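You operate a simulated robot arm through the tools that you are given. There is no shell and no other tool. Be economical: measure what you need, move in short steps, check, and stop when the job is done.

You run a simulated robot arm. Do the job below in one go: nothing can be reset, and whatever is moved stays where it is left.

JOB
Prove the gauge on the set block, then gauge and sort the sleeve beside it.
Fine: 1.5 mm goes to rework, less to pass; set block back where it lay, slider open.
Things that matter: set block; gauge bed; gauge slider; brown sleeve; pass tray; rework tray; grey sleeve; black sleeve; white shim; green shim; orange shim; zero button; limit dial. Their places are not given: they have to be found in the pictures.

It is judged by the outcome, as a careful person would: the job done as asked, and still so three seconds after it is handed in. It fails if anything else is knocked over, pushed out of place, dropped, spilled or broken.

ROBOT AND FRAMES
A 6-joint arm with a two-finger parallel gripper, fixed in place. Base frame: the origin is at the foot of the arm, x ahead of it, y to its left, z up. Units: cm, degrees, N and s.
It reaches about 64.9 cm from its shoulder. Its first joint turns from -66.0 to 66.0 degrees. Payload 2.1 kg.
The tool frame sits at the grasp point between the pads (the TCP): z along the fingers, y along the line on which they close. The tips reach 3 cm beyond it. Largest opening 9.4 cm; finger width 2.8, thickness 1; the body of the gripper, 5 by 9.6 cm, starts 5.5 cm behind the TCP.
Orientation is told as [roll, pitch, yaw] about the base's x, y, z axes, in that order, counted from this pose: with the fingers straight down and closing along the base's y, the tool's x points along the base's -x, its y along +y and its z along -z.

CONTROLS
- The arm moves only by the tool send_rows. Its argument "deltas" is a list that holds one entry, the list of rows, each a list of 7 numbers: the shift along the tool's x, y, z in units of 40 mm (1.0 is 40 mm), then the turn, a rotation vector about the tool's x, y, z in units of 5 degrees (1.0 is 5 degrees), then the opening in per cent of the stroke, from 0 (shut) to 100 (fully open). In form: [[[dx, dy, dz, wx, wy, wz, grip], ...]]. A call has 1 to 12 rows; each row shifts and turns the commanded pose from where the row before left it, along the tool's axes as they then stand. A call with a number of a shift or a turn outside -1 to 1 is refused whole. Each row takes 0.2 s and may step no farther than 5 cm and 8.6 degrees from the row before; otherwise, or with a gripper value out of range, the whole call is refused. A pose out of reach is approached as far as the arm can. The call stops where the force on the tool passes 60 N (or 10 N more than at its start, if that is more) or the arm is blocked; 0.2 s more then pass. Each finger travels about 7.2 cm/s and halts on what it meets, pressing with about 44 N; the grip force reading is that of the motor and also rises with nothing between the fingers. The clock runs only during rows and for 0.2 s after the last one: add rows that do not move to give the fingers time. It gives the time, the measured TCP pose, the force on the tool (base axes), the opening and the grip force at its end, in the units of the frame above (readings bear some noise), and new pictures: "views" is both (left out), scene, wrist or none.
- Cameras (640 x 400 px; columns grow to the right, rows downward): "scene" is fixed at [5.73, -36.96, 48.49]; the picture's right is [0.77, -0.64, 0.00], its down [-0.36, -0.43, -0.83] and it looks along [0.53, 0.63, -0.56] (base axes); focal length 307 px, centre (320, 200). "wrist" rides on the gripper at [7.6, 1.4, -10.3] in the tool frame; the picture's right is [-0.18, 0.98, 0.00], its down [-0.75, -0.14, -0.64] and it looks along [-0.63, -0.12, 0.77] (tool axes); focal length 243 px, centre (320, 200).
- point_at(camera, pixels): for up to 12 pixels [column, row] of the newest picture of that camera ("zoom" is the newest enlarged one), the place [x, y, z] in the base frame of the surface seen there, good to about 0.3 cm. No time passes.
- close_up(camera, box): a new picture of the part [left, top, right, bottom] of that camera's present view, enlarged. No time passes.
- sign_off(): hands the job in; it is judged then, once.

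Keep the steps short. Do not move on a guess: measure, check each grasp and each placing, and mend mistakes. In all there are 80 turns and 170 pictures (those below and enlarged ones count). Leave the gripper open and the arm clear of the work at the hand-in unless told otherwise, and finish with a single line.

The tools are called after "Request:" by a JSON object that holds its "name" and its "arguments". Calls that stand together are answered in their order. send_rows: Moves the arm, as the interface text tells. Its arguments: {"type":"object","properties":{"deltas":{"type":"array","items":{"type":"array","items":{"type":"array","items":{"type":"number"}}}},"views":{"type":"string","enum":["both","scene","wrist","none"]}},"required":["deltas"]} The other tools are called the same way: point_at (camera, pixels) gives the place of the surface under pixels of a picture; close_up (camera, box) takes an enlarged picture of a part of a camera's view; sign_off () hands the job in.

At the start:

```text
time: 0.0
tool_pos: [32.73, 0.97, 30.92]
orientation: [-0.1, -0.1, 0.0]
force: [0.2, 0.4, 0.0]
grip_width: 9.39
grasp_force: 0.0
```

scene: 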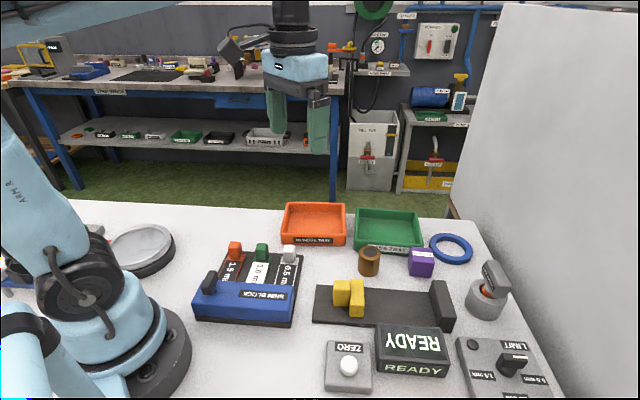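
wrist: 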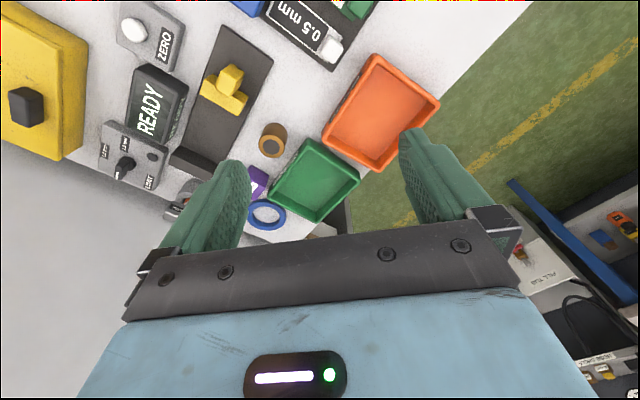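

I see the bench with the gauge, READY display, zero button, limit dial, trays, and shim block. I'll enlarge the picture to identify the objects.

Request:
{"name": "close_up", "arguments": {"camera": "scene", "box": [180, 190, 400, 330]}}

Request:
{"name": "close_up", "arguments": {"camera": "scene", "box": [300, 220, 560, 400]}}

Request:
{"name": "close_up", "arguments": {"camera": "wrist", "box": [0, 0, 400, 250]}}

Request:
{"name": "point_at", "arguments": {"camera": "scene", "pixels": [[369, 249], [421, 263], [347, 365], [513, 362], [385, 325], [440, 305], [348, 292], [450, 238], [316, 225], [388, 230], [235, 248], [490, 280]]}}

```text
2.86 times, centred on (290, 260) of scene
```

zoom: 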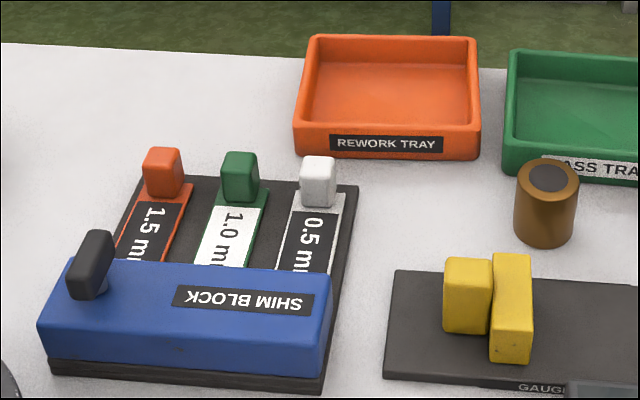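

```text
2.22 times, centred on (430, 310) of scene
```

zoom: 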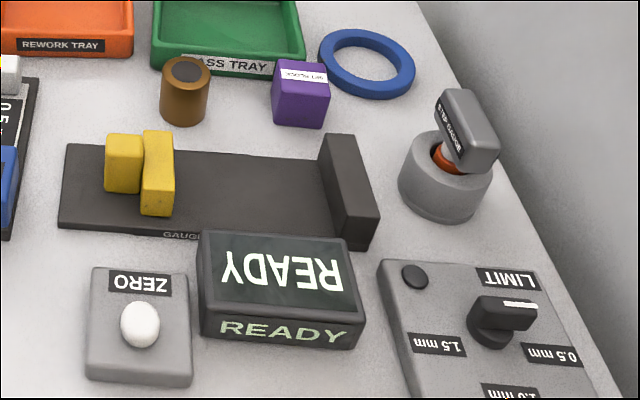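

```text
1.60 times, centred on (200, 125) of wrist
```

zoom: 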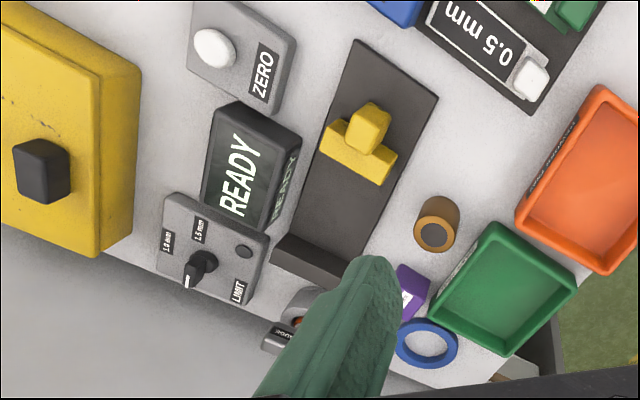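

```text
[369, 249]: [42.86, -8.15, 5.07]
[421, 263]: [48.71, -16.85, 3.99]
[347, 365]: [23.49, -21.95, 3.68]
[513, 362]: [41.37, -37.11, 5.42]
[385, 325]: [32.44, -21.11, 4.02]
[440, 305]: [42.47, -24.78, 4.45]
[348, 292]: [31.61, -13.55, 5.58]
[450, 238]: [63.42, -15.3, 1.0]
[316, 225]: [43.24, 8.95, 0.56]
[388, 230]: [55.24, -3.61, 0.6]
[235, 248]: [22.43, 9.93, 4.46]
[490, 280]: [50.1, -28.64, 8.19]
```

Measured bench top appears to be about z≈0. I'll read the labels on the purple block, the grey cup, the dial, and the gauge.

Request:
{"name": "close_up", "arguments": {"camera": "scene", "box": [340, 230, 520, 330]}}

Request:
{"name": "close_up", "arguments": {"camera": "scene", "box": [440, 320, 560, 400]}}

Request:
{"name": "close_up", "arguments": {"camera": "scene", "box": [395, 235, 525, 330]}}

Request:
{"name": "point_at", "arguments": {"camera": "scene", "pixels": [[270, 270], [400, 280], [315, 315], [415, 253], [430, 260], [411, 272], [432, 276], [320, 290], [330, 320], [360, 285], [357, 310], [445, 325]]}}

```text
3.56 times, centred on (430, 280) of scene
```

zoom: 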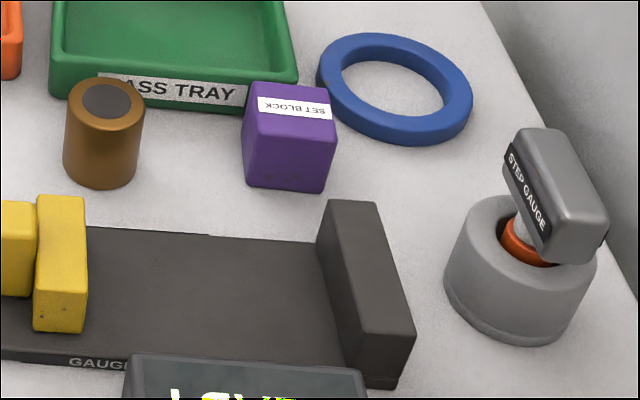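

```text
5.00 times, centred on (500, 360) of scene
```

zoom: 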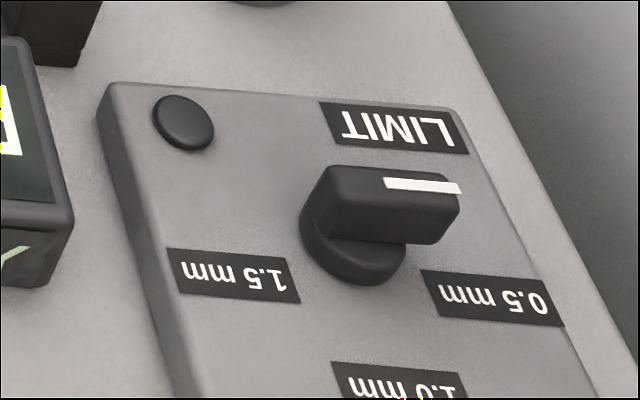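

```text
4.21 times, centred on (460, 282) of scene
```

zoom: 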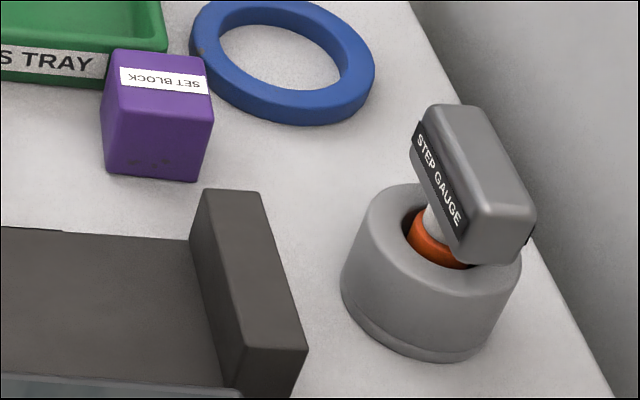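

```text
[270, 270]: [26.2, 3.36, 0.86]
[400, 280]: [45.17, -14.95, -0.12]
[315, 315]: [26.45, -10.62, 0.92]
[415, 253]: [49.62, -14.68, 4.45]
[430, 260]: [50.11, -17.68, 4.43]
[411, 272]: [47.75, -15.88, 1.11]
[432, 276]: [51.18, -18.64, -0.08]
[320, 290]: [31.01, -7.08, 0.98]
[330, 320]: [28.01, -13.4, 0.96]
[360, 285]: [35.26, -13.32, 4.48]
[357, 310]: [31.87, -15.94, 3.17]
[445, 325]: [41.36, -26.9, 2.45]
```

The purple block is the set block and the brown sleeve is beside it. I'll measure the gauge parts through the wrist camera.

Request:
{"name": "point_at", "arguments": {"camera": "wrist", "pixels": [[222, 25], [272, 62], [211, 75], [247, 99], [236, 114], [201, 94], [230, 68], [240, 74], [232, 88], [180, 147], [216, 170], [190, 125]]}}

Request:
{"name": "close_up", "arguments": {"camera": "wrist", "box": [160, 10, 320, 110]}}

Request:
{"name": "close_up", "arguments": {"camera": "wrist", "box": [80, 100, 240, 200]}}

Request:
{"name": "close_up", "arguments": {"camera": "scene", "box": [0, 190, 220, 330]}}

```text
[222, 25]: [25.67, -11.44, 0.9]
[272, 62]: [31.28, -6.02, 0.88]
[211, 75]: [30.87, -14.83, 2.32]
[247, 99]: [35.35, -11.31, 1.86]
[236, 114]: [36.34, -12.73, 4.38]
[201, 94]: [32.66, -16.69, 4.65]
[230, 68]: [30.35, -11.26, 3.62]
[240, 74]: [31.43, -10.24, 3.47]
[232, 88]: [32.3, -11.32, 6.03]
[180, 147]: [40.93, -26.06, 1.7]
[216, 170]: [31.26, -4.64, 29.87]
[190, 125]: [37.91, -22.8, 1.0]
```

```text
4.00 times, centred on (240, 60) of wrist
```

zoom: 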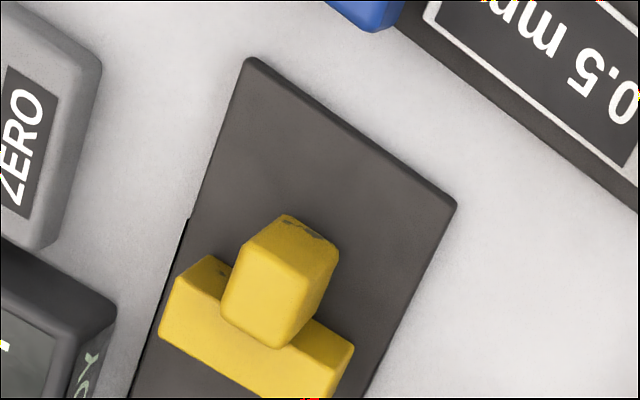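

```text
4.00 times, centred on (160, 150) of wrist
```

zoom: 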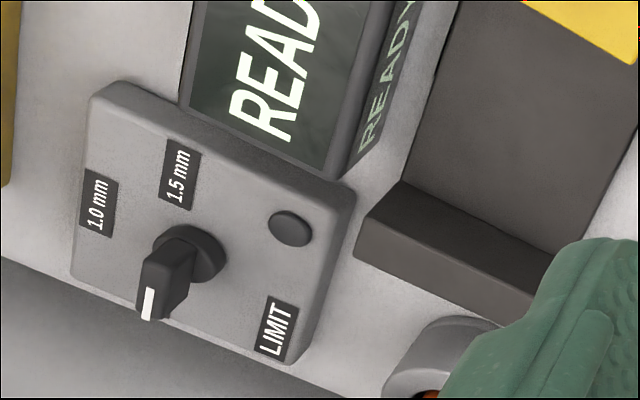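

```text
2.86 times, centred on (110, 260) of scene
```

zoom: 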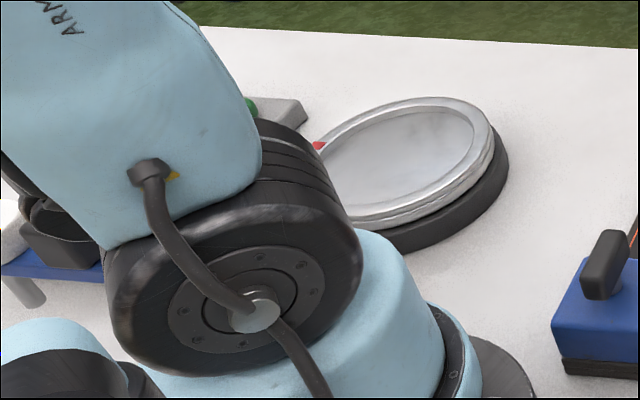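

The limit knob points near 0.5 mm. Next I'll take accurate measurements of the set block and sleeve from a tight enlargement.

Request:
{"name": "close_up", "arguments": {"camera": "scene", "box": [350, 238, 446, 298]}}

```text
6.67 times, centred on (398, 268) of scene
```

zoom: 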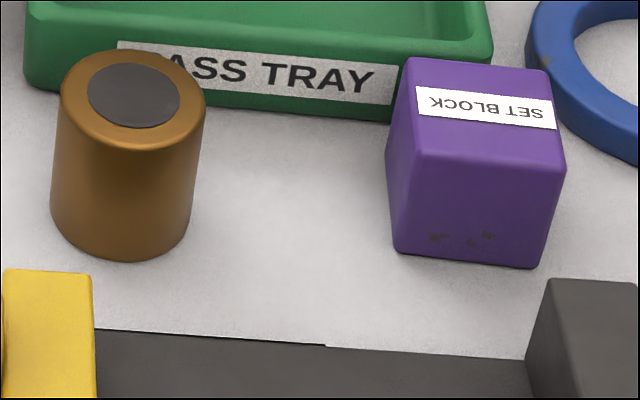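

Request:
{"name": "point_at", "arguments": {"camera": "zoom", "pixels": [[412, 64], [545, 74], [560, 158], [395, 148], [480, 110], [398, 240], [532, 258], [132, 95], [68, 100], [198, 110], [130, 145], [120, 250]]}}

```text
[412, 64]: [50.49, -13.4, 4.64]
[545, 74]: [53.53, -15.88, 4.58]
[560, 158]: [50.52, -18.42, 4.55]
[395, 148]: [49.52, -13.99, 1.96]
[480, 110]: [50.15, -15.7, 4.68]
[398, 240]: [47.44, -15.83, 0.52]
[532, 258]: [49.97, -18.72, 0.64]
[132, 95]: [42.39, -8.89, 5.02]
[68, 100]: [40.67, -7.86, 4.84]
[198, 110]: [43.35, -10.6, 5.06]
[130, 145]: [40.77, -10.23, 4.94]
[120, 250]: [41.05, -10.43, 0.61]
```

The block's faces lie at about -44°, parallel to the gauge axis, with its centre near (50.3, -15.8), top z≈4.6. I'll turn the gripper so it closes across the gauge axis and lower a bit.

Request:
{"name": "send_rows", "arguments": {"deltas": [[[0, 0, 0.3, 0, 0, 0.98, 100], [0, 0, 0.3, 0, 0, 0.98, 100], [0, 0, 0.3, 0, 0, 0.98, 100], [0, 0, 0.3, 0, 0, 0.98, 100], [0, 0, 0.3, 0, 0, 0.98, 100], [0, 0, 0.3, 0, 0, 0.98, 100], [0, 0, 0.3, 0, 0, 0.98, 100], [0, 0, 0.3, 0, 0, 0.98, 100], [0, 0, 0.3, 0, 0, 0.98, 100]]]}}

Request:
{"name": "point_at", "arguments": {"camera": "wrist", "pixels": [[320, 100]]}}

```text
time: 2.0
tool_pos: [32.74, 0.9, 20.12]
orientation: [0.0, -0.1, -44.1]
force: [-0.1, 0.2, -0.6]
grip_width: 9.39
grasp_force: 0.0
```

scene: 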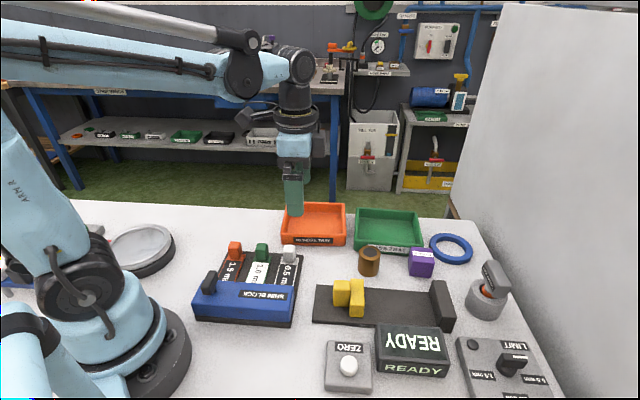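
wrist: 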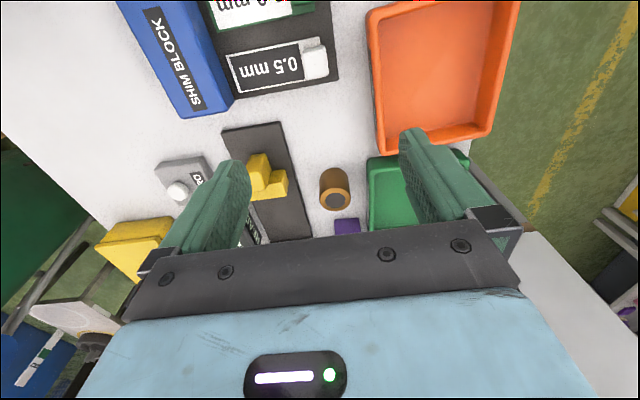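

```text
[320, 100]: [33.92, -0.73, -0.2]
```

Table is z≈0. Next I move 24.3 cm along the gauge axis direction at height 20 to stand above the set block.

Request:
{"name": "send_rows", "arguments": {"deltas": [[[-1, 0, 0, 0, 0, 0, 100], [-1, 0, 0, 0, 0, 0, 100], [-1, 0, 0, 0, 0, 0, 100], [-1, 0, 0, 0, 0, 0, 100], [-1, 0, 0, 0, 0, 0, 100], [-1, 0, 0, 0, 0, 0, 100], [0, 0, 0.5, 0, 0, 0, 100], [0, 0, 0.5, 0, 0, 0, 100]]]}}

Request:
{"name": "close_up", "arguments": {"camera": "wrist", "box": [160, 0, 480, 200]}}

```text
time: 3.8
tool_pos: [50.01, -15.8, 16.22]
orientation: [0.0, -0.1, -44.1]
force: [-0.5, 0.9, 0.2]
grip_width: 9.41
grasp_force: 0.1
```

scene: 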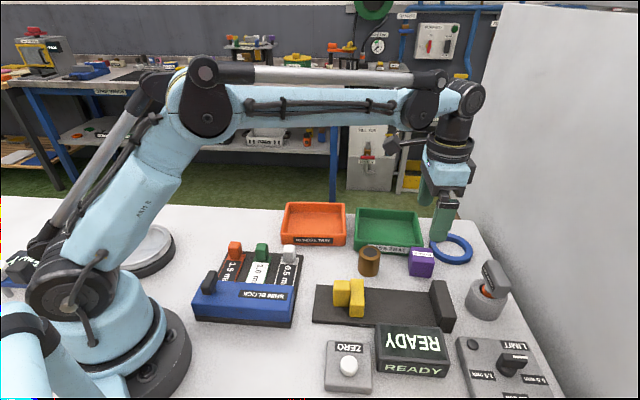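
wrist: 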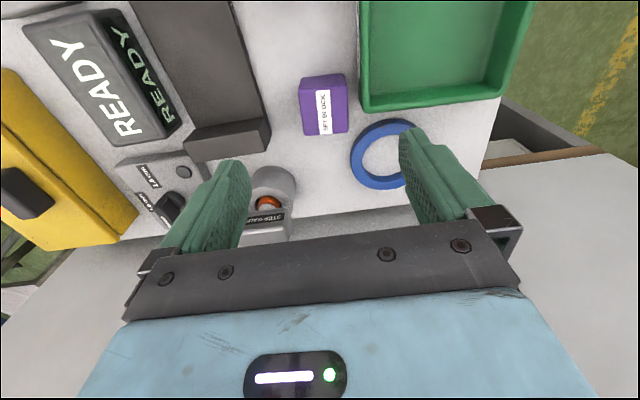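

```text
2.00 times, centred on (320, 100) of wrist
```

zoom: 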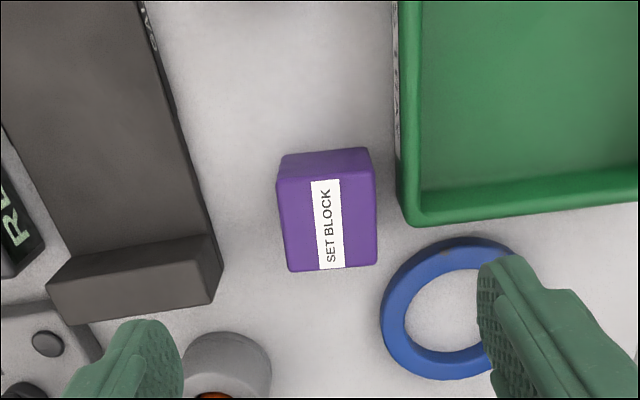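

Between the fingers I see the block, with the tray and the ring close on its right. I'll measure those gaps.

Request:
{"name": "point_at", "arguments": {"camera": "zoom", "pixels": [[281, 185], [371, 178], [373, 262], [292, 267], [284, 160], [403, 205], [420, 222], [386, 310], [410, 265], [480, 238], [402, 190], [398, 170]]}}

```text
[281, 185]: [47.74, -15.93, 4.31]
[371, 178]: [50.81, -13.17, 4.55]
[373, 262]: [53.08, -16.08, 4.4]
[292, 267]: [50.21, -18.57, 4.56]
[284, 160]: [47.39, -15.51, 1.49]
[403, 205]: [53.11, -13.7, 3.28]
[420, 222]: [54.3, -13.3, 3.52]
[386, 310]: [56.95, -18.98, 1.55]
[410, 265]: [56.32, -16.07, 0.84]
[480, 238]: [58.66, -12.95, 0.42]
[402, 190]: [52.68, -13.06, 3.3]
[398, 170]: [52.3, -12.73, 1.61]
```

Closing across would leave only about 1.4 cm to the tray, so I'll grasp the block along the axis instead; that side is free. I'll check the gauge angle first.

Request:
{"name": "point_at", "arguments": {"camera": "zoom", "pixels": [[139, 20], [190, 180], [178, 215], [65, 252], [50, 287], [205, 238], [215, 300], [80, 318], [100, 230], [20, 165], [180, 238], [120, 265]]}}

```text
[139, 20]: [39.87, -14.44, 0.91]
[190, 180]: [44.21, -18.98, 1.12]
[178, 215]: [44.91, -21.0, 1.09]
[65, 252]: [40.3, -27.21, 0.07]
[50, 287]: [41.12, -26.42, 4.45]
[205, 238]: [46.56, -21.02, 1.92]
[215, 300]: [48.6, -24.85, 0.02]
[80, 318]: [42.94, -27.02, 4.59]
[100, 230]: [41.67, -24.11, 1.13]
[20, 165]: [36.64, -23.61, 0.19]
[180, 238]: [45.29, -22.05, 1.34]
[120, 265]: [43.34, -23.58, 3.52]
```

Gauge axis is at -45°, the anvil inner face is at a≈47.3, and the slider face at a≈34.9 (a = distance along axis). There's room for the block held along the axis. I'm turning 87° about the vertical over the block.

Request:
{"name": "send_rows", "arguments": {"deltas": [[[0, 0, 0, 0, 0, -0.968, 100], [0, 0, 0, 0, 0, -0.968, 100], [0, 0, 0, 0, 0, -0.968, 100], [0, 0, 0, 0, 0, -0.968, 100], [0, 0, 0, 0, 0, -0.968, 100], [0, 0, 0, 0, 0, -0.968, 100], [0, 0, 0, 0, 0, -0.968, 100], [0, 0, 0, 0, 0, -0.968, 100], [0, 0, 0, 0, 0, -0.968, 100]]], "views": "none"}}

Request:
{"name": "send_rows", "arguments": {"deltas": [[[0, 0, 0, 0, 0, -0.968, 100], [0, 0, 0, 0, 0, -0.968, 100], [0, 0, 0, 0, 0, -0.968, 100], [0, 0, 0, 0, 0, -0.968, 100], [0, 0, 0, 0, 0, -0.968, 100], [0, 0, 0, 0, 0, -0.968, 100], [0, 0, 0, 0, 0, -0.968, 100], [0, 0, 0, 0, 0, -0.968, 100], [0, 0, 0, 0, 0, -0.968, 100]]], "views": "wrist"}}

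Request:
{"name": "close_up", "arguments": {"camera": "wrist", "box": [240, 60, 400, 160]}}

```text
time: 5.8
tool_pos: [50.09, -15.82, 16.17]
orientation: [0.1, -0.1, -0.5]
force: [0.1, -0.5, -0.7]
grip_width: 9.37
grasp_force: 0.1
```

```text
time: 7.8
tool_pos: [50.07, -15.87, 16.19]
orientation: [0.0, 0.0, 43.0]
force: [-1.0, -0.1, -0.7]
grip_width: 9.41
grasp_force: 0.0
```

wrist: 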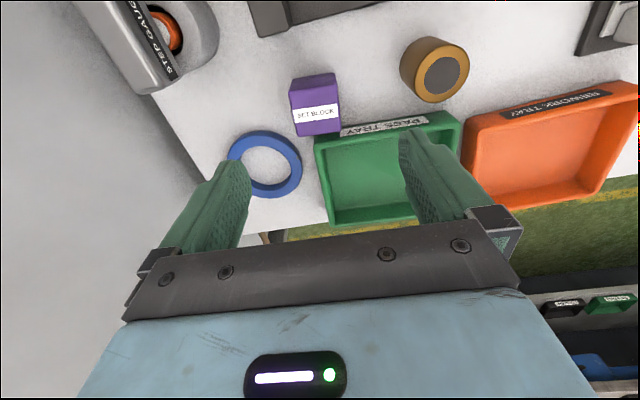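

```text
4.00 times, centred on (320, 110) of wrist
```

zoom: 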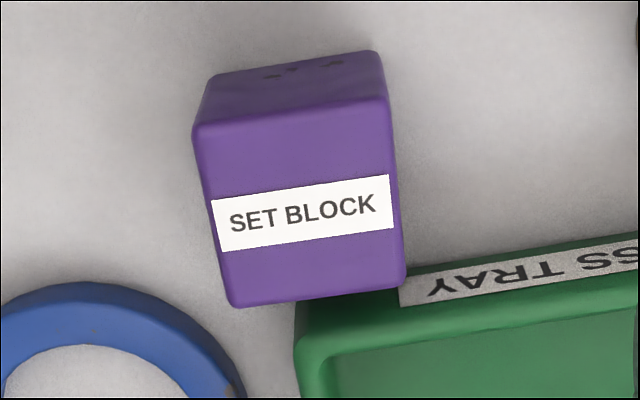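

Request:
{"name": "point_at", "arguments": {"camera": "zoom", "pixels": [[198, 134], [388, 106], [400, 282], [232, 300], [298, 205], [204, 155], [226, 285], [392, 130], [210, 85], [375, 60], [210, 120], [380, 98]]}}

```text
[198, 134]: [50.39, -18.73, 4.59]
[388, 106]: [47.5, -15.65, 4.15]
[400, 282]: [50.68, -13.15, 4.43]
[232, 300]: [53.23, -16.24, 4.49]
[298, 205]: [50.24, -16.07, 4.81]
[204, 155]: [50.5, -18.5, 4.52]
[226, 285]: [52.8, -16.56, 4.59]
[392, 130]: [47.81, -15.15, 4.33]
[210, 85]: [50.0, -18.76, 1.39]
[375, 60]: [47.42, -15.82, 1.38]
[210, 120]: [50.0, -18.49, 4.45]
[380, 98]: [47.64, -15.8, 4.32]
```

The block's centre is (50.45, -15.94) and it's turned about -48.5°. I'll align to yaw 41.5, open to 75 %, and go down in two steps.

Request:
{"name": "send_rows", "arguments": {"deltas": [[[-0.06, -0.076, 0.2, 0, 0, 0.3, 75], [0, 0, 0.7, 0, 0, 0, 75], [0, 0, 0.7, 0, 0, 0, 75], [0, 0, 0, 0, 0, 0, 75]]]}}

Request:
{"name": "close_up", "arguments": {"camera": "wrist", "box": [160, 60, 480, 260]}}

```text
time: 8.8
tool_pos: [50.3, -15.95, 9.77]
orientation: [-0.1, 0.0, 41.5]
force: [-1.8, -1.2, 0.1]
grip_width: 7.07
grasp_force: 0.1
```

scene: 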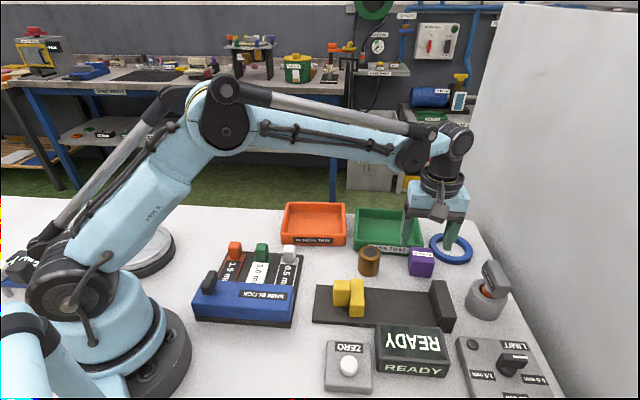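
wrist: 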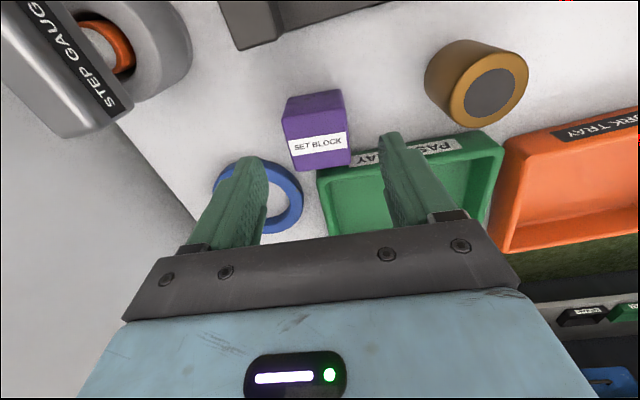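

```text
2.00 times, centred on (320, 160) of wrist
```

zoom: 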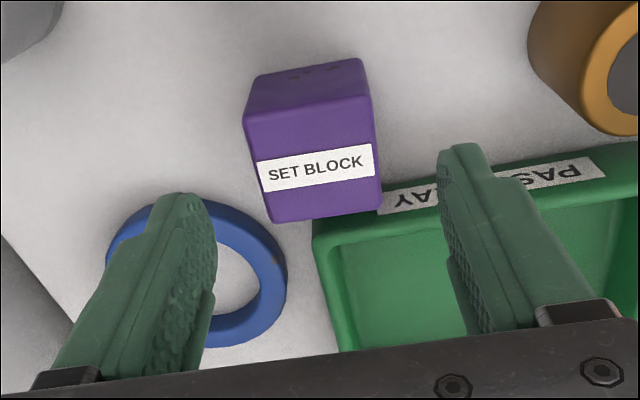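

TCP is over the block. I'm going down to z≈3.8.

Request:
{"name": "send_rows", "arguments": {"deltas": [[[0, -0.03, 0.5, 0, 0, 0, 75], [0, 0, 0.5, 0, 0, 0, 75], [0, 0, 0.48, 0, 0, 0, 75], [0, 0, 0, 0, 0, 0, 75]]]}}

Request:
{"name": "close_up", "arguments": {"camera": "scene", "box": [350, 180, 510, 280]}}

```text
time: 9.8
tool_pos: [50.49, -15.97, 3.91]
orientation: [-0.2, 0.0, 41.5]
force: [-0.4, -0.5, -0.1]
grip_width: 7.04
grasp_force: 0.1
```

scene: 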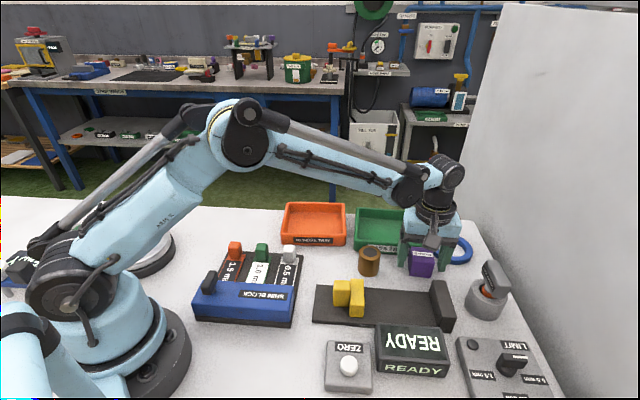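
wrist: 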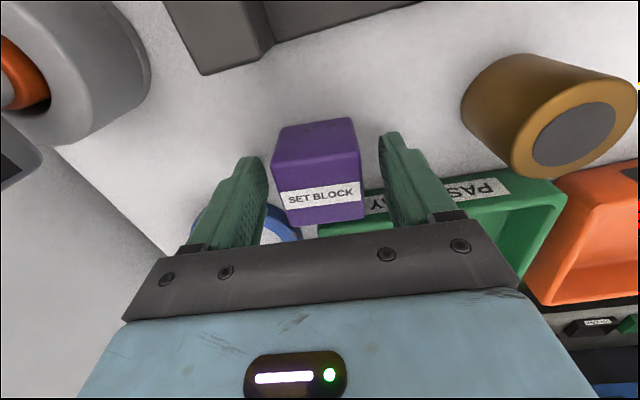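

```text
4.00 times, centred on (430, 230) of scene
```

zoom: 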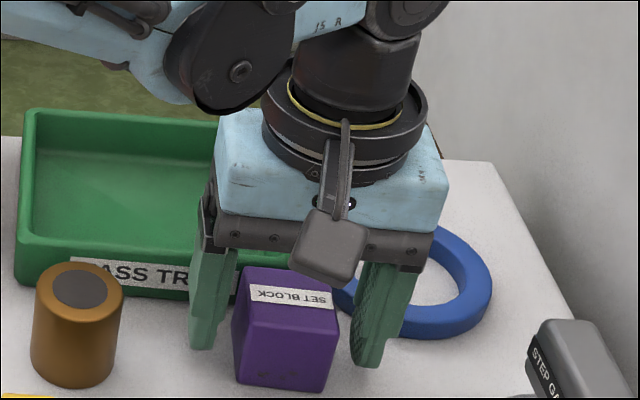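

Fingers straddle the block cleanly. Closing.

Request:
{"name": "send_rows", "arguments": {"deltas": [[[0, 0, 0, 0, 0, 0, 40], [0, 0, 0, 0, 0, 0, 30], [0, 0, 0, 0, 0, 0, 30], [0, 0, 0, 0, 0, 0, 30]]], "views": "wrist"}}

```text
time: 10.8
tool_pos: [50.56, -16.04, 3.93]
orientation: [0.0, 0.0, 41.5]
force: [-0.7, -0.2, 0.9]
grip_width: 4.8
grasp_force: 44.1
```

wrist: 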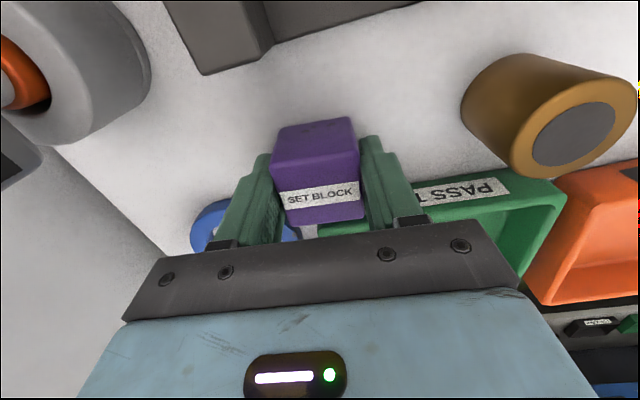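

Held at 4.8 cm width, 44 N. I'm lifting 8 cm, squaring to yaw 45, and carrying the block over the gauge bed.

Request:
{"name": "send_rows", "arguments": {"deltas": [[[0, 0, -0.7, 0, 0, 0, 30], [0, 0, -0.7, 0, 0, 0, 30], [0, 0, -0.7, 0, 0, -0.7, 30], [0.65, 0.357, 0, 0, 0, 0, 30], [0.65, 0.357, 0, 0, 0, 0, 30], [0.65, 0.357, 0, 0, 0, 0, 30], [0.66, 0.357, 0, 0, 0, 0, 30], [0, 0, 0, 0, 0, 0, 30]]]}}

Request:
{"name": "close_up", "arguments": {"camera": "wrist", "box": [120, 0, 520, 250]}}

```text
time: 12.6
tool_pos: [39.12, -19.52, 12.26]
orientation: [-0.1, 0.0, 45.1]
force: [0.8, 0.2, -2.8]
grip_width: 4.8
grasp_force: 44.0
```

scene: 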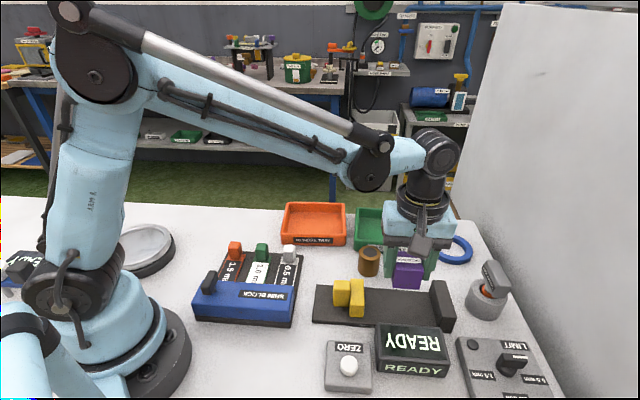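
wrist: 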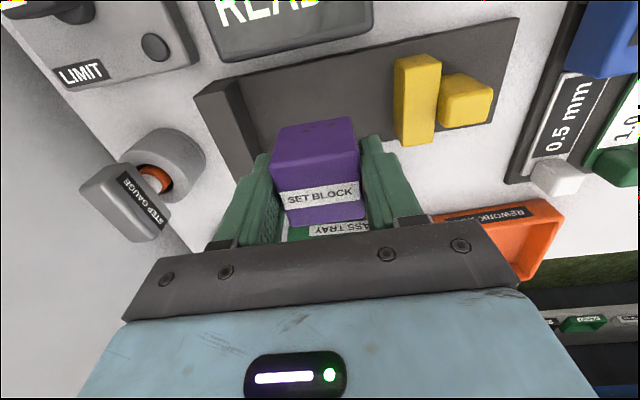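

```text
1.60 times, centred on (320, 125) of wrist
```

zoom: 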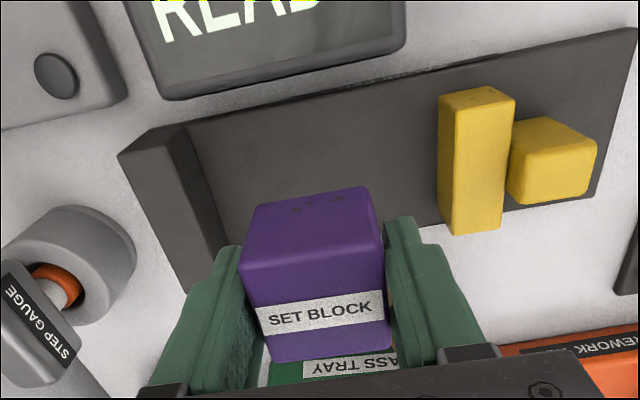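

The block is over the bed. I'll recheck the anvil and slider faces from this view before lowering.

Request:
{"name": "point_at", "arguments": {"camera": "zoom", "pixels": [[187, 128], [120, 155], [222, 260], [440, 100], [512, 95], [448, 225], [500, 228], [520, 125], [595, 145], [540, 185], [300, 110], [640, 30]]}}

```text
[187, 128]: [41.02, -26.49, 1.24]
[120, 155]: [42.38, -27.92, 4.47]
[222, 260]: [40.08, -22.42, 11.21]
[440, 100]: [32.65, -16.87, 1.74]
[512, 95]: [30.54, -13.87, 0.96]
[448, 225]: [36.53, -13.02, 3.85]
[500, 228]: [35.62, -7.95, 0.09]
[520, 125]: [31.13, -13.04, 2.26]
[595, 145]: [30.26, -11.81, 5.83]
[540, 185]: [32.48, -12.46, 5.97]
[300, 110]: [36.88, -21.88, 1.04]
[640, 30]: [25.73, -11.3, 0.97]
```

Slider face a≈35.0, anvil a≈47.5, TCP at a≈41.5. I'm lowering 7.1 cm gently, watching force.

Request:
{"name": "send_rows", "arguments": {"deltas": [[[0, 0, 0.7, 0, 0, 0, 30], [0, 0, 0.7, 0, 0, 0, 30], [0, 0, 0.3, 0, 0, 0, 30], [0, 0, 0.08, 0, 0, 0, 30], [0, 0, 0, 0, 0, 0, 30]]]}}

Request:
{"name": "close_up", "arguments": {"camera": "scene", "box": [340, 230, 500, 330]}}

```text
time: 13.8
tool_pos: [39.1, -19.35, 5.25]
orientation: [-0.1, 0.0, 45.0]
force: [-0.2, 0.0, -3.2]
grip_width: 4.79
grasp_force: 43.3
```

scene: 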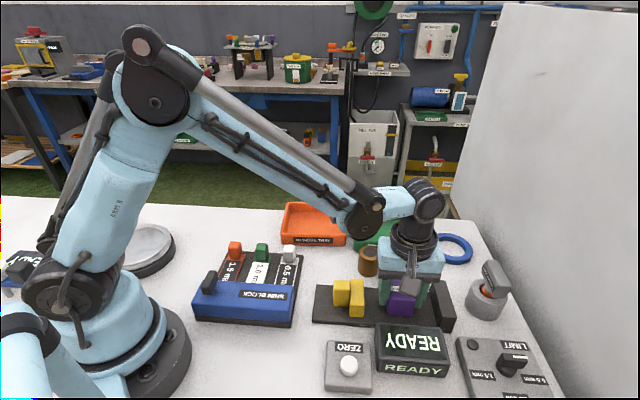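
wrist: 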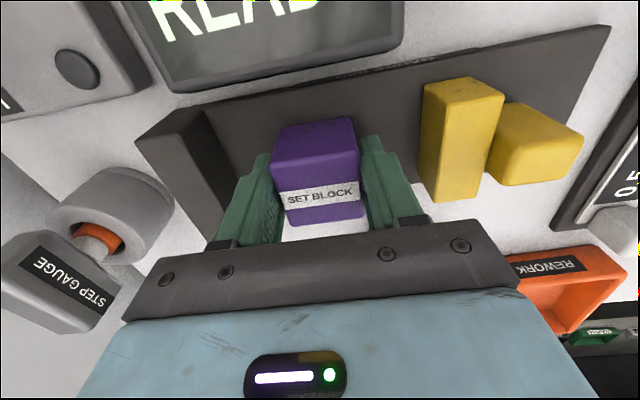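

```text
4.00 times, centred on (420, 280) of scene
```

zoom: 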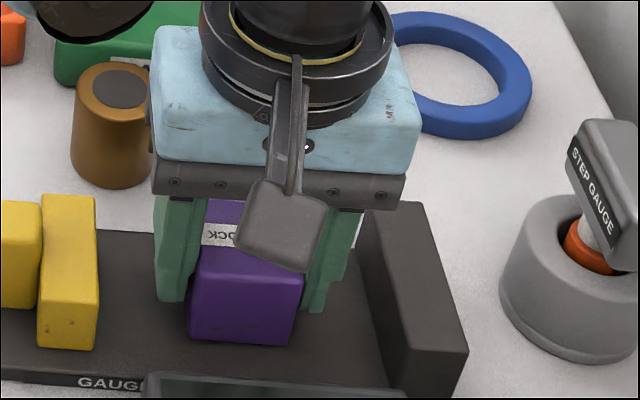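

Still carrying the weight (-3.2 N), a few mm of air left. Easing down.

Request:
{"name": "send_rows", "arguments": {"deltas": [[[0, 0, 0.03, 0, 0, 0, 30], [0, 0, 0.03, 0, 0, 0, 30], [0, 0, 0.02, 0, 0, 0, 30], [0, 0, 0, 0, 0, 0, 30]]], "views": "none"}}

```text
time: 14.8
tool_pos: [39.1, -19.34, 5.01]
orientation: [-0.1, 0.0, 45.0]
force: [-0.1, 2.9, 37.0]
grip_width: 4.78
grasp_force: 43.7
```

Contact (37 N up), so it's seated. Relieving slightly and opening the fingers, then rising.

Request:
{"name": "send_rows", "arguments": {"deltas": [[[0, 0, -0.01, 0, 0, 0, 30], [0, 0, 0, 0, 0, 0, 50], [0, 0, 0, 0, 0, 0, 68], [0, 0, 0, 0, 0, 0, 72], [0, 0, -0.5, 0, 0, 0, 72], [0, 0, -0.8, 0, 0, 0, 72], [0, 0, -0.8, 0, 0, 0, 72]]]}}

Request:
{"name": "close_up", "arguments": {"camera": "scene", "box": [300, 230, 500, 355]}}

```text
time: 16.4
tool_pos: [39.01, -19.33, 13.2]
orientation: [-0.2, 0.1, 45.0]
force: [0.8, -0.6, 0.0]
grip_width: 6.78
grasp_force: 0.1
```

scene: 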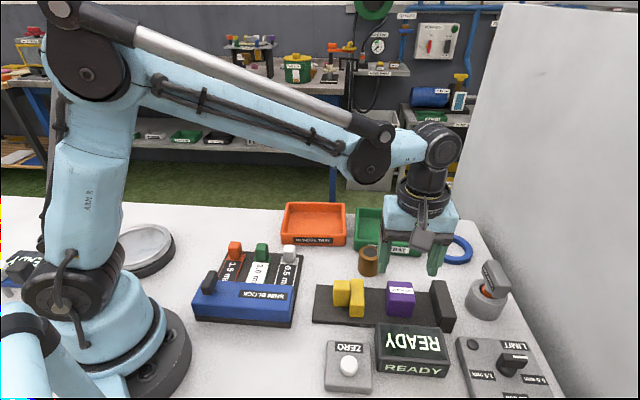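
wrist: 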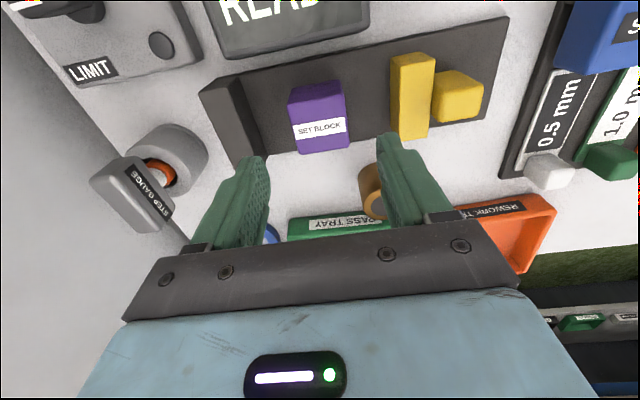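

```text
3.20 times, centred on (400, 292) of scene
```

zoom: 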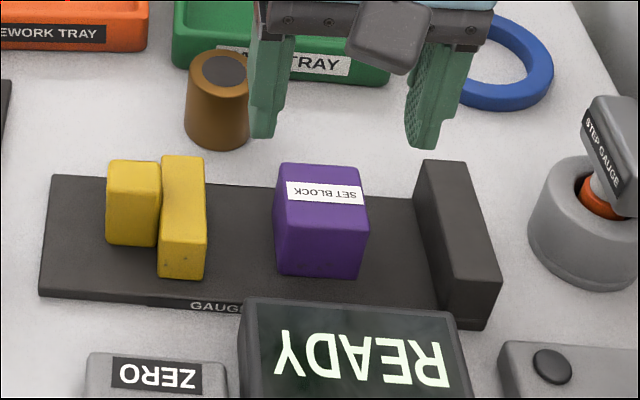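

Block stands in the bed and the display still says READY. Next the slider handle: I'll measure it closely.

Request:
{"name": "close_up", "arguments": {"camera": "wrist", "box": [380, 40, 500, 150]}}

Request:
{"name": "close_up", "arguments": {"camera": "scene", "box": [320, 265, 384, 329]}}

```text
3.64 times, centred on (440, 95) of wrist
```

zoom: 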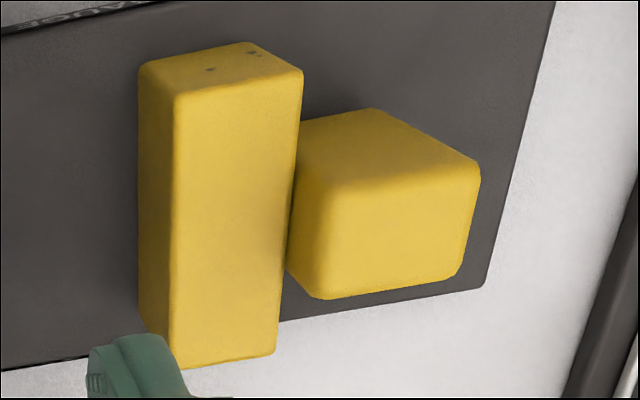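

```text
6.25 times, centred on (352, 297) of scene
```

zoom: 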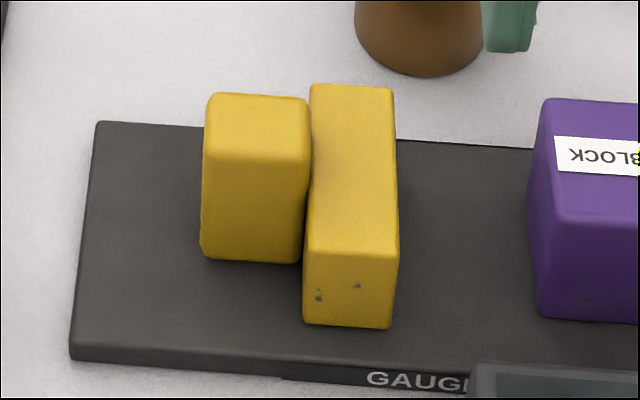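

Request:
{"name": "point_at", "arguments": {"camera": "zoom", "pixels": [[213, 105], [300, 105], [303, 150], [212, 145], [318, 92], [386, 95], [390, 245], [312, 245], [210, 240], [295, 250], [260, 130], [350, 170]]}}

Request:
{"name": "point_at", "arguments": {"camera": "wrist", "pixels": [[440, 88], [460, 85], [464, 90], [442, 116], [466, 116], [410, 100]]}}

```text
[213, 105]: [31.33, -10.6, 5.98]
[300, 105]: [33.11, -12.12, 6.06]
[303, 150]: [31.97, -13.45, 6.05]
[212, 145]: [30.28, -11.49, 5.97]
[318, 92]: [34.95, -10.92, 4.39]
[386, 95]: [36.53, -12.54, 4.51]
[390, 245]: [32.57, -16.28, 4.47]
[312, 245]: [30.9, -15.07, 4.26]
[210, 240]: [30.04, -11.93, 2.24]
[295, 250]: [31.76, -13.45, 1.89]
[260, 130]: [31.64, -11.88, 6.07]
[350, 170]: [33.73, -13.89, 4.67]
```

```text
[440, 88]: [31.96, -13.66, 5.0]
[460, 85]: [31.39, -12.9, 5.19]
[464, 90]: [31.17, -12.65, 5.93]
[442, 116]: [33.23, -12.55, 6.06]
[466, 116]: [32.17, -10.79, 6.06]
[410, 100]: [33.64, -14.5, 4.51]
```

Handle: a 29.5–32.1, c 13–15, top z 6.05; jaw bar top z 4.5. I'll grip the top of the handle along the axis, with tips at z≈4.8 to clear the bar.

Request:
{"name": "send_rows", "arguments": {"deltas": [[[-0.02, 0.655, 0, 0, 0, 0, 55], [0, 0.655, 0, 0, 0, 0, 55], [0, 0.655, 0, 0, 0, 0, 55], [0, 0.655, 0, 0, 0, 0, 55], [0, 0, 0.6, 0, 0, 0, 55], [0, 0, 0.6, 0, 0, 0, 55], [0, 0, 0.13, 0, 0, 0, 55], [0, 0, 0, 0, 0, 0, 55]]]}}

Request:
{"name": "close_up", "arguments": {"camera": "scene", "box": [290, 210, 450, 330]}}

```text
time: 18.2
tool_pos: [31.75, -11.94, 7.99]
orientation: [-0.1, 0.1, 45.0]
force: [0.3, 0.0, -0.5]
grip_width: 5.15
grasp_force: 0.0
```

scene: 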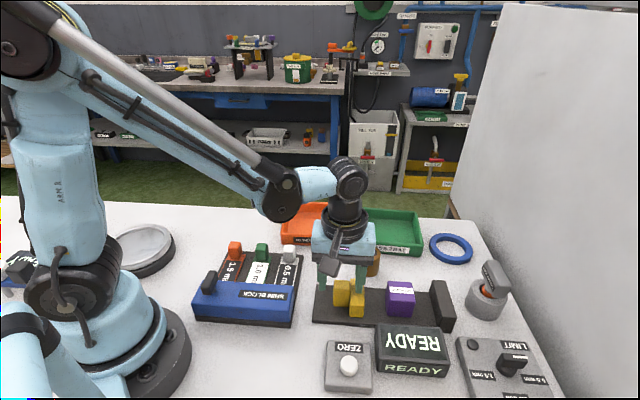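
wrist: 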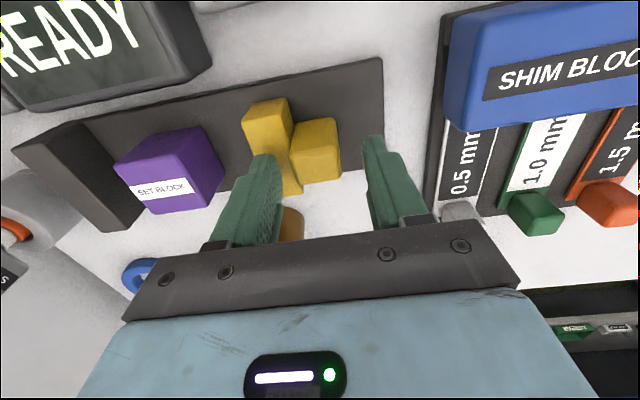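

```text
3.33 times, centred on (370, 270) of scene
```

zoom: 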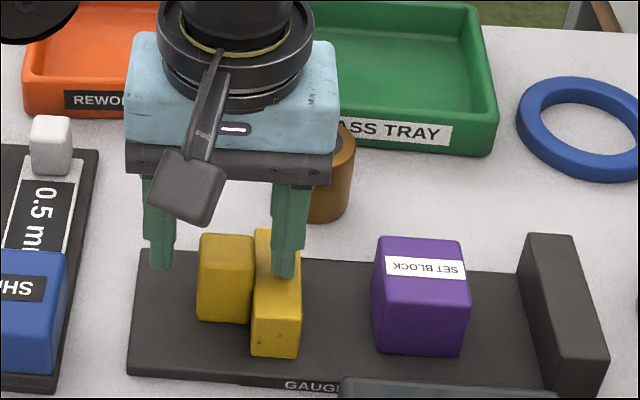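

The handle is between the fingers. Closing.

Request:
{"name": "send_rows", "arguments": {"deltas": [[[0, 0, 0.03, 0, 0, 0, 40], [0, 0, 0, 0, 0, 0, 15], [0, 0, 0, 0, 0, 0, 15], [0, 0, 0, 0, 0, 0, 15]]], "views": "wrist"}}

```text
time: 19.2
tool_pos: [31.8, -11.9, 7.81]
orientation: [-0.4, 0.0, 45.0]
force: [18.0, -17.5, -9.2]
grip_width: 2.97
grasp_force: 45.1
```

wrist: 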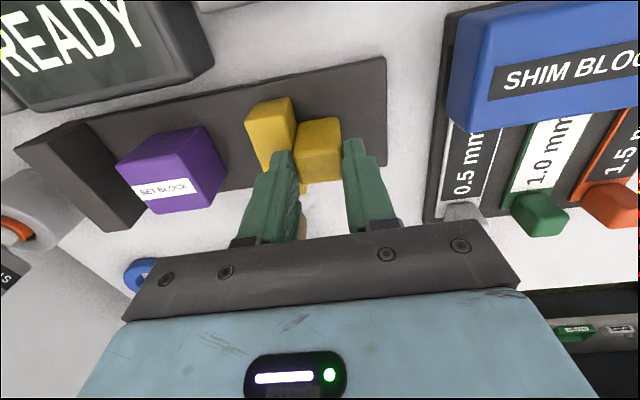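

Gripped (2.97 cm). I'm sliding 6 cm towards the anvil in 1 cm rows.

Request:
{"name": "send_rows", "arguments": {"deltas": [[[0, -0.2, 0, 0, 0, 0, 15], [0, -0.2, 0, 0, 0, 0, 15], [0, -0.2, 0, 0, 0, 0, 15], [0, -0.2, 0, 0, 0, 0, 15], [0, -0.2, 0, 0, 0, 0, 15], [0, -0.2, 0, 0, 0, 0, 15], [0, 0, 0, 0, 0, 0, 15]]]}}

Request:
{"name": "close_up", "arguments": {"camera": "scene", "box": [300, 220, 480, 380]}}

```text
time: 20.8
tool_pos: [35.04, -15.39, 7.84]
orientation: [0.1, -0.1, 45.1]
force: [2.3, 5.1, -35.5]
grip_width: 2.98
grasp_force: 45.0
```

scene: 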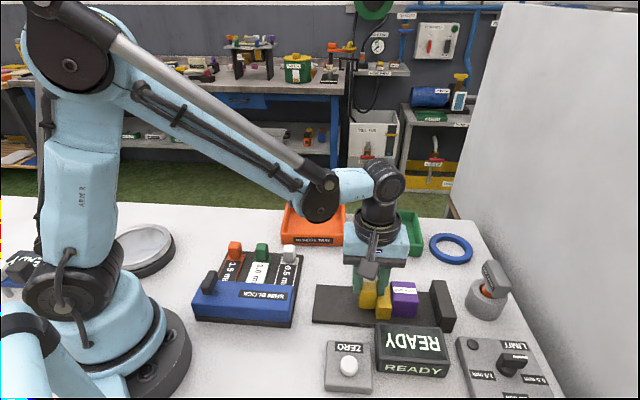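
wrist: 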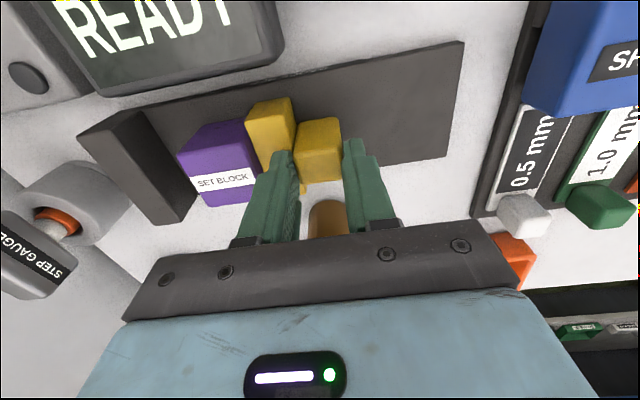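

```text
2.50 times, centred on (390, 300) of scene
```

zoom: 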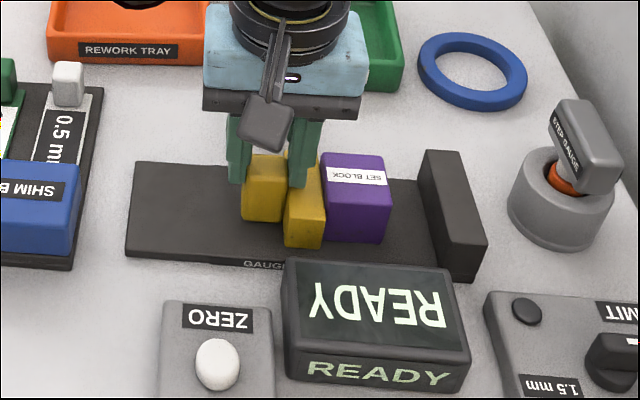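

It slides and pushes the block. I'll continue about 2.4 cm, then in small steps until it seats on the anvil.

Request:
{"name": "send_rows", "arguments": {"deltas": [[[0, -0.15, 0.01, 0, 0, 0, 15], [0, -0.15, 0, 0, 0, 0, 15], [0, -0.15, 0, 0, 0, 0, 15], [0, -0.1, 0, 0, 0, 0, 15], [0, -0.05, 0, 0, 0, 0, 15], [0, 0, 0, 0, 0, 0, 15]]]}}

Request:
{"name": "close_up", "arguments": {"camera": "scene", "box": [300, 220, 480, 380]}}

```text
time: 22.2
tool_pos: [36.84, -17.0, 7.87]
orientation: [0.0, -0.1, 45.0]
force: [0.1, 0.7, -0.7]
grip_width: 2.93
grasp_force: 45.5
```

scene: 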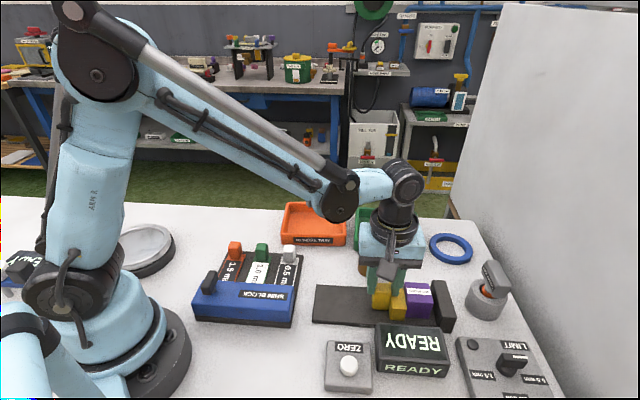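
wrist: 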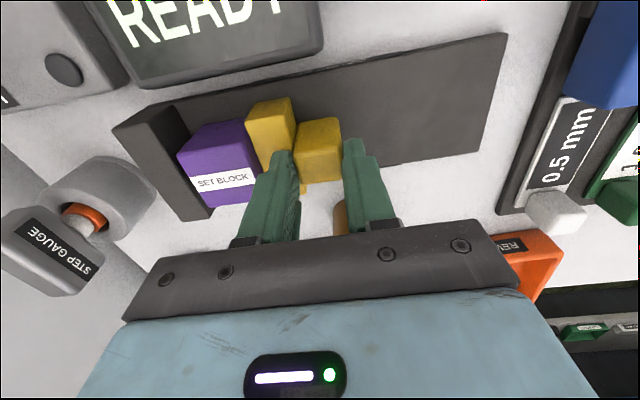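

```text
2.50 times, centred on (390, 300) of scene
```

zoom: 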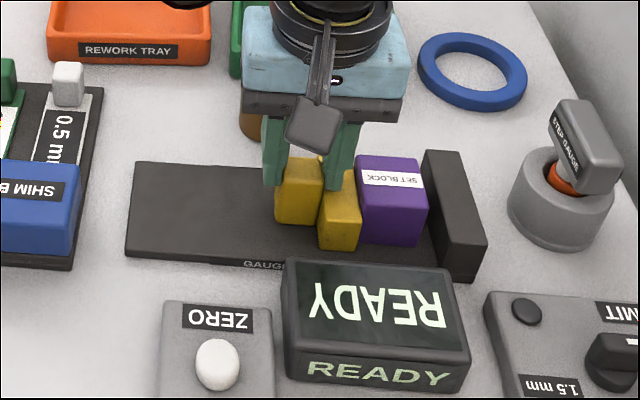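

A small gap to the anvil remains. Small steps until the force rises.

Request:
{"name": "send_rows", "arguments": {"deltas": [[[0, -0.05, 0, 0, 0, 0, 15], [0, -0.05, 0, 0, 0, 0, 15], [0, -0.04, 0, 0, 0, 0, 15], [0, -0.04, 0, 0, 0, 0, 15], [0, -0.04, 0, 0, 0, 0, 15], [0, 0, 0, 0, 0, 0, 15]]]}}

Request:
{"name": "close_up", "arguments": {"camera": "scene", "box": [300, 220, 480, 380]}}

```text
time: 23.6
tool_pos: [37.46, -17.59, 7.69]
orientation: [-0.1, 0.0, 45.0]
force: [-1.6, 0.6, 13.0]
grip_width: 2.97
grasp_force: 44.5
```

scene: 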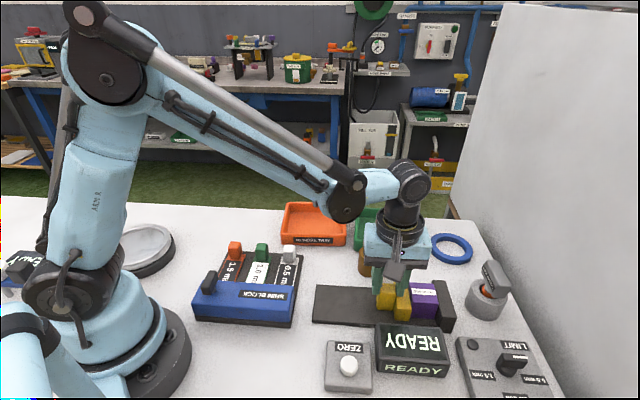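
wrist: 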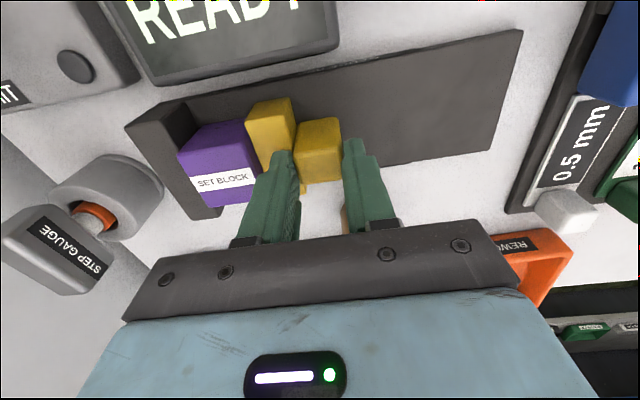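

```text
2.50 times, centred on (390, 300) of scene
```

zoom: 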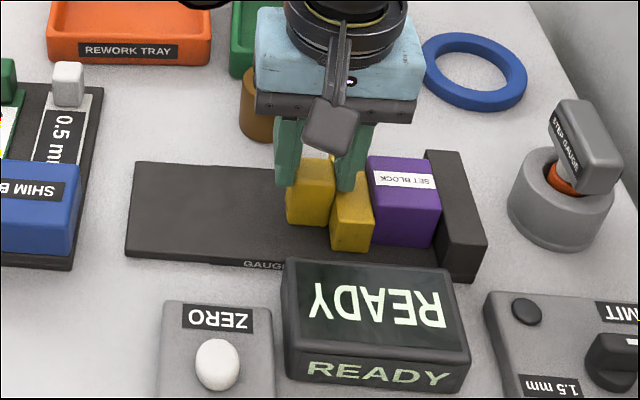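

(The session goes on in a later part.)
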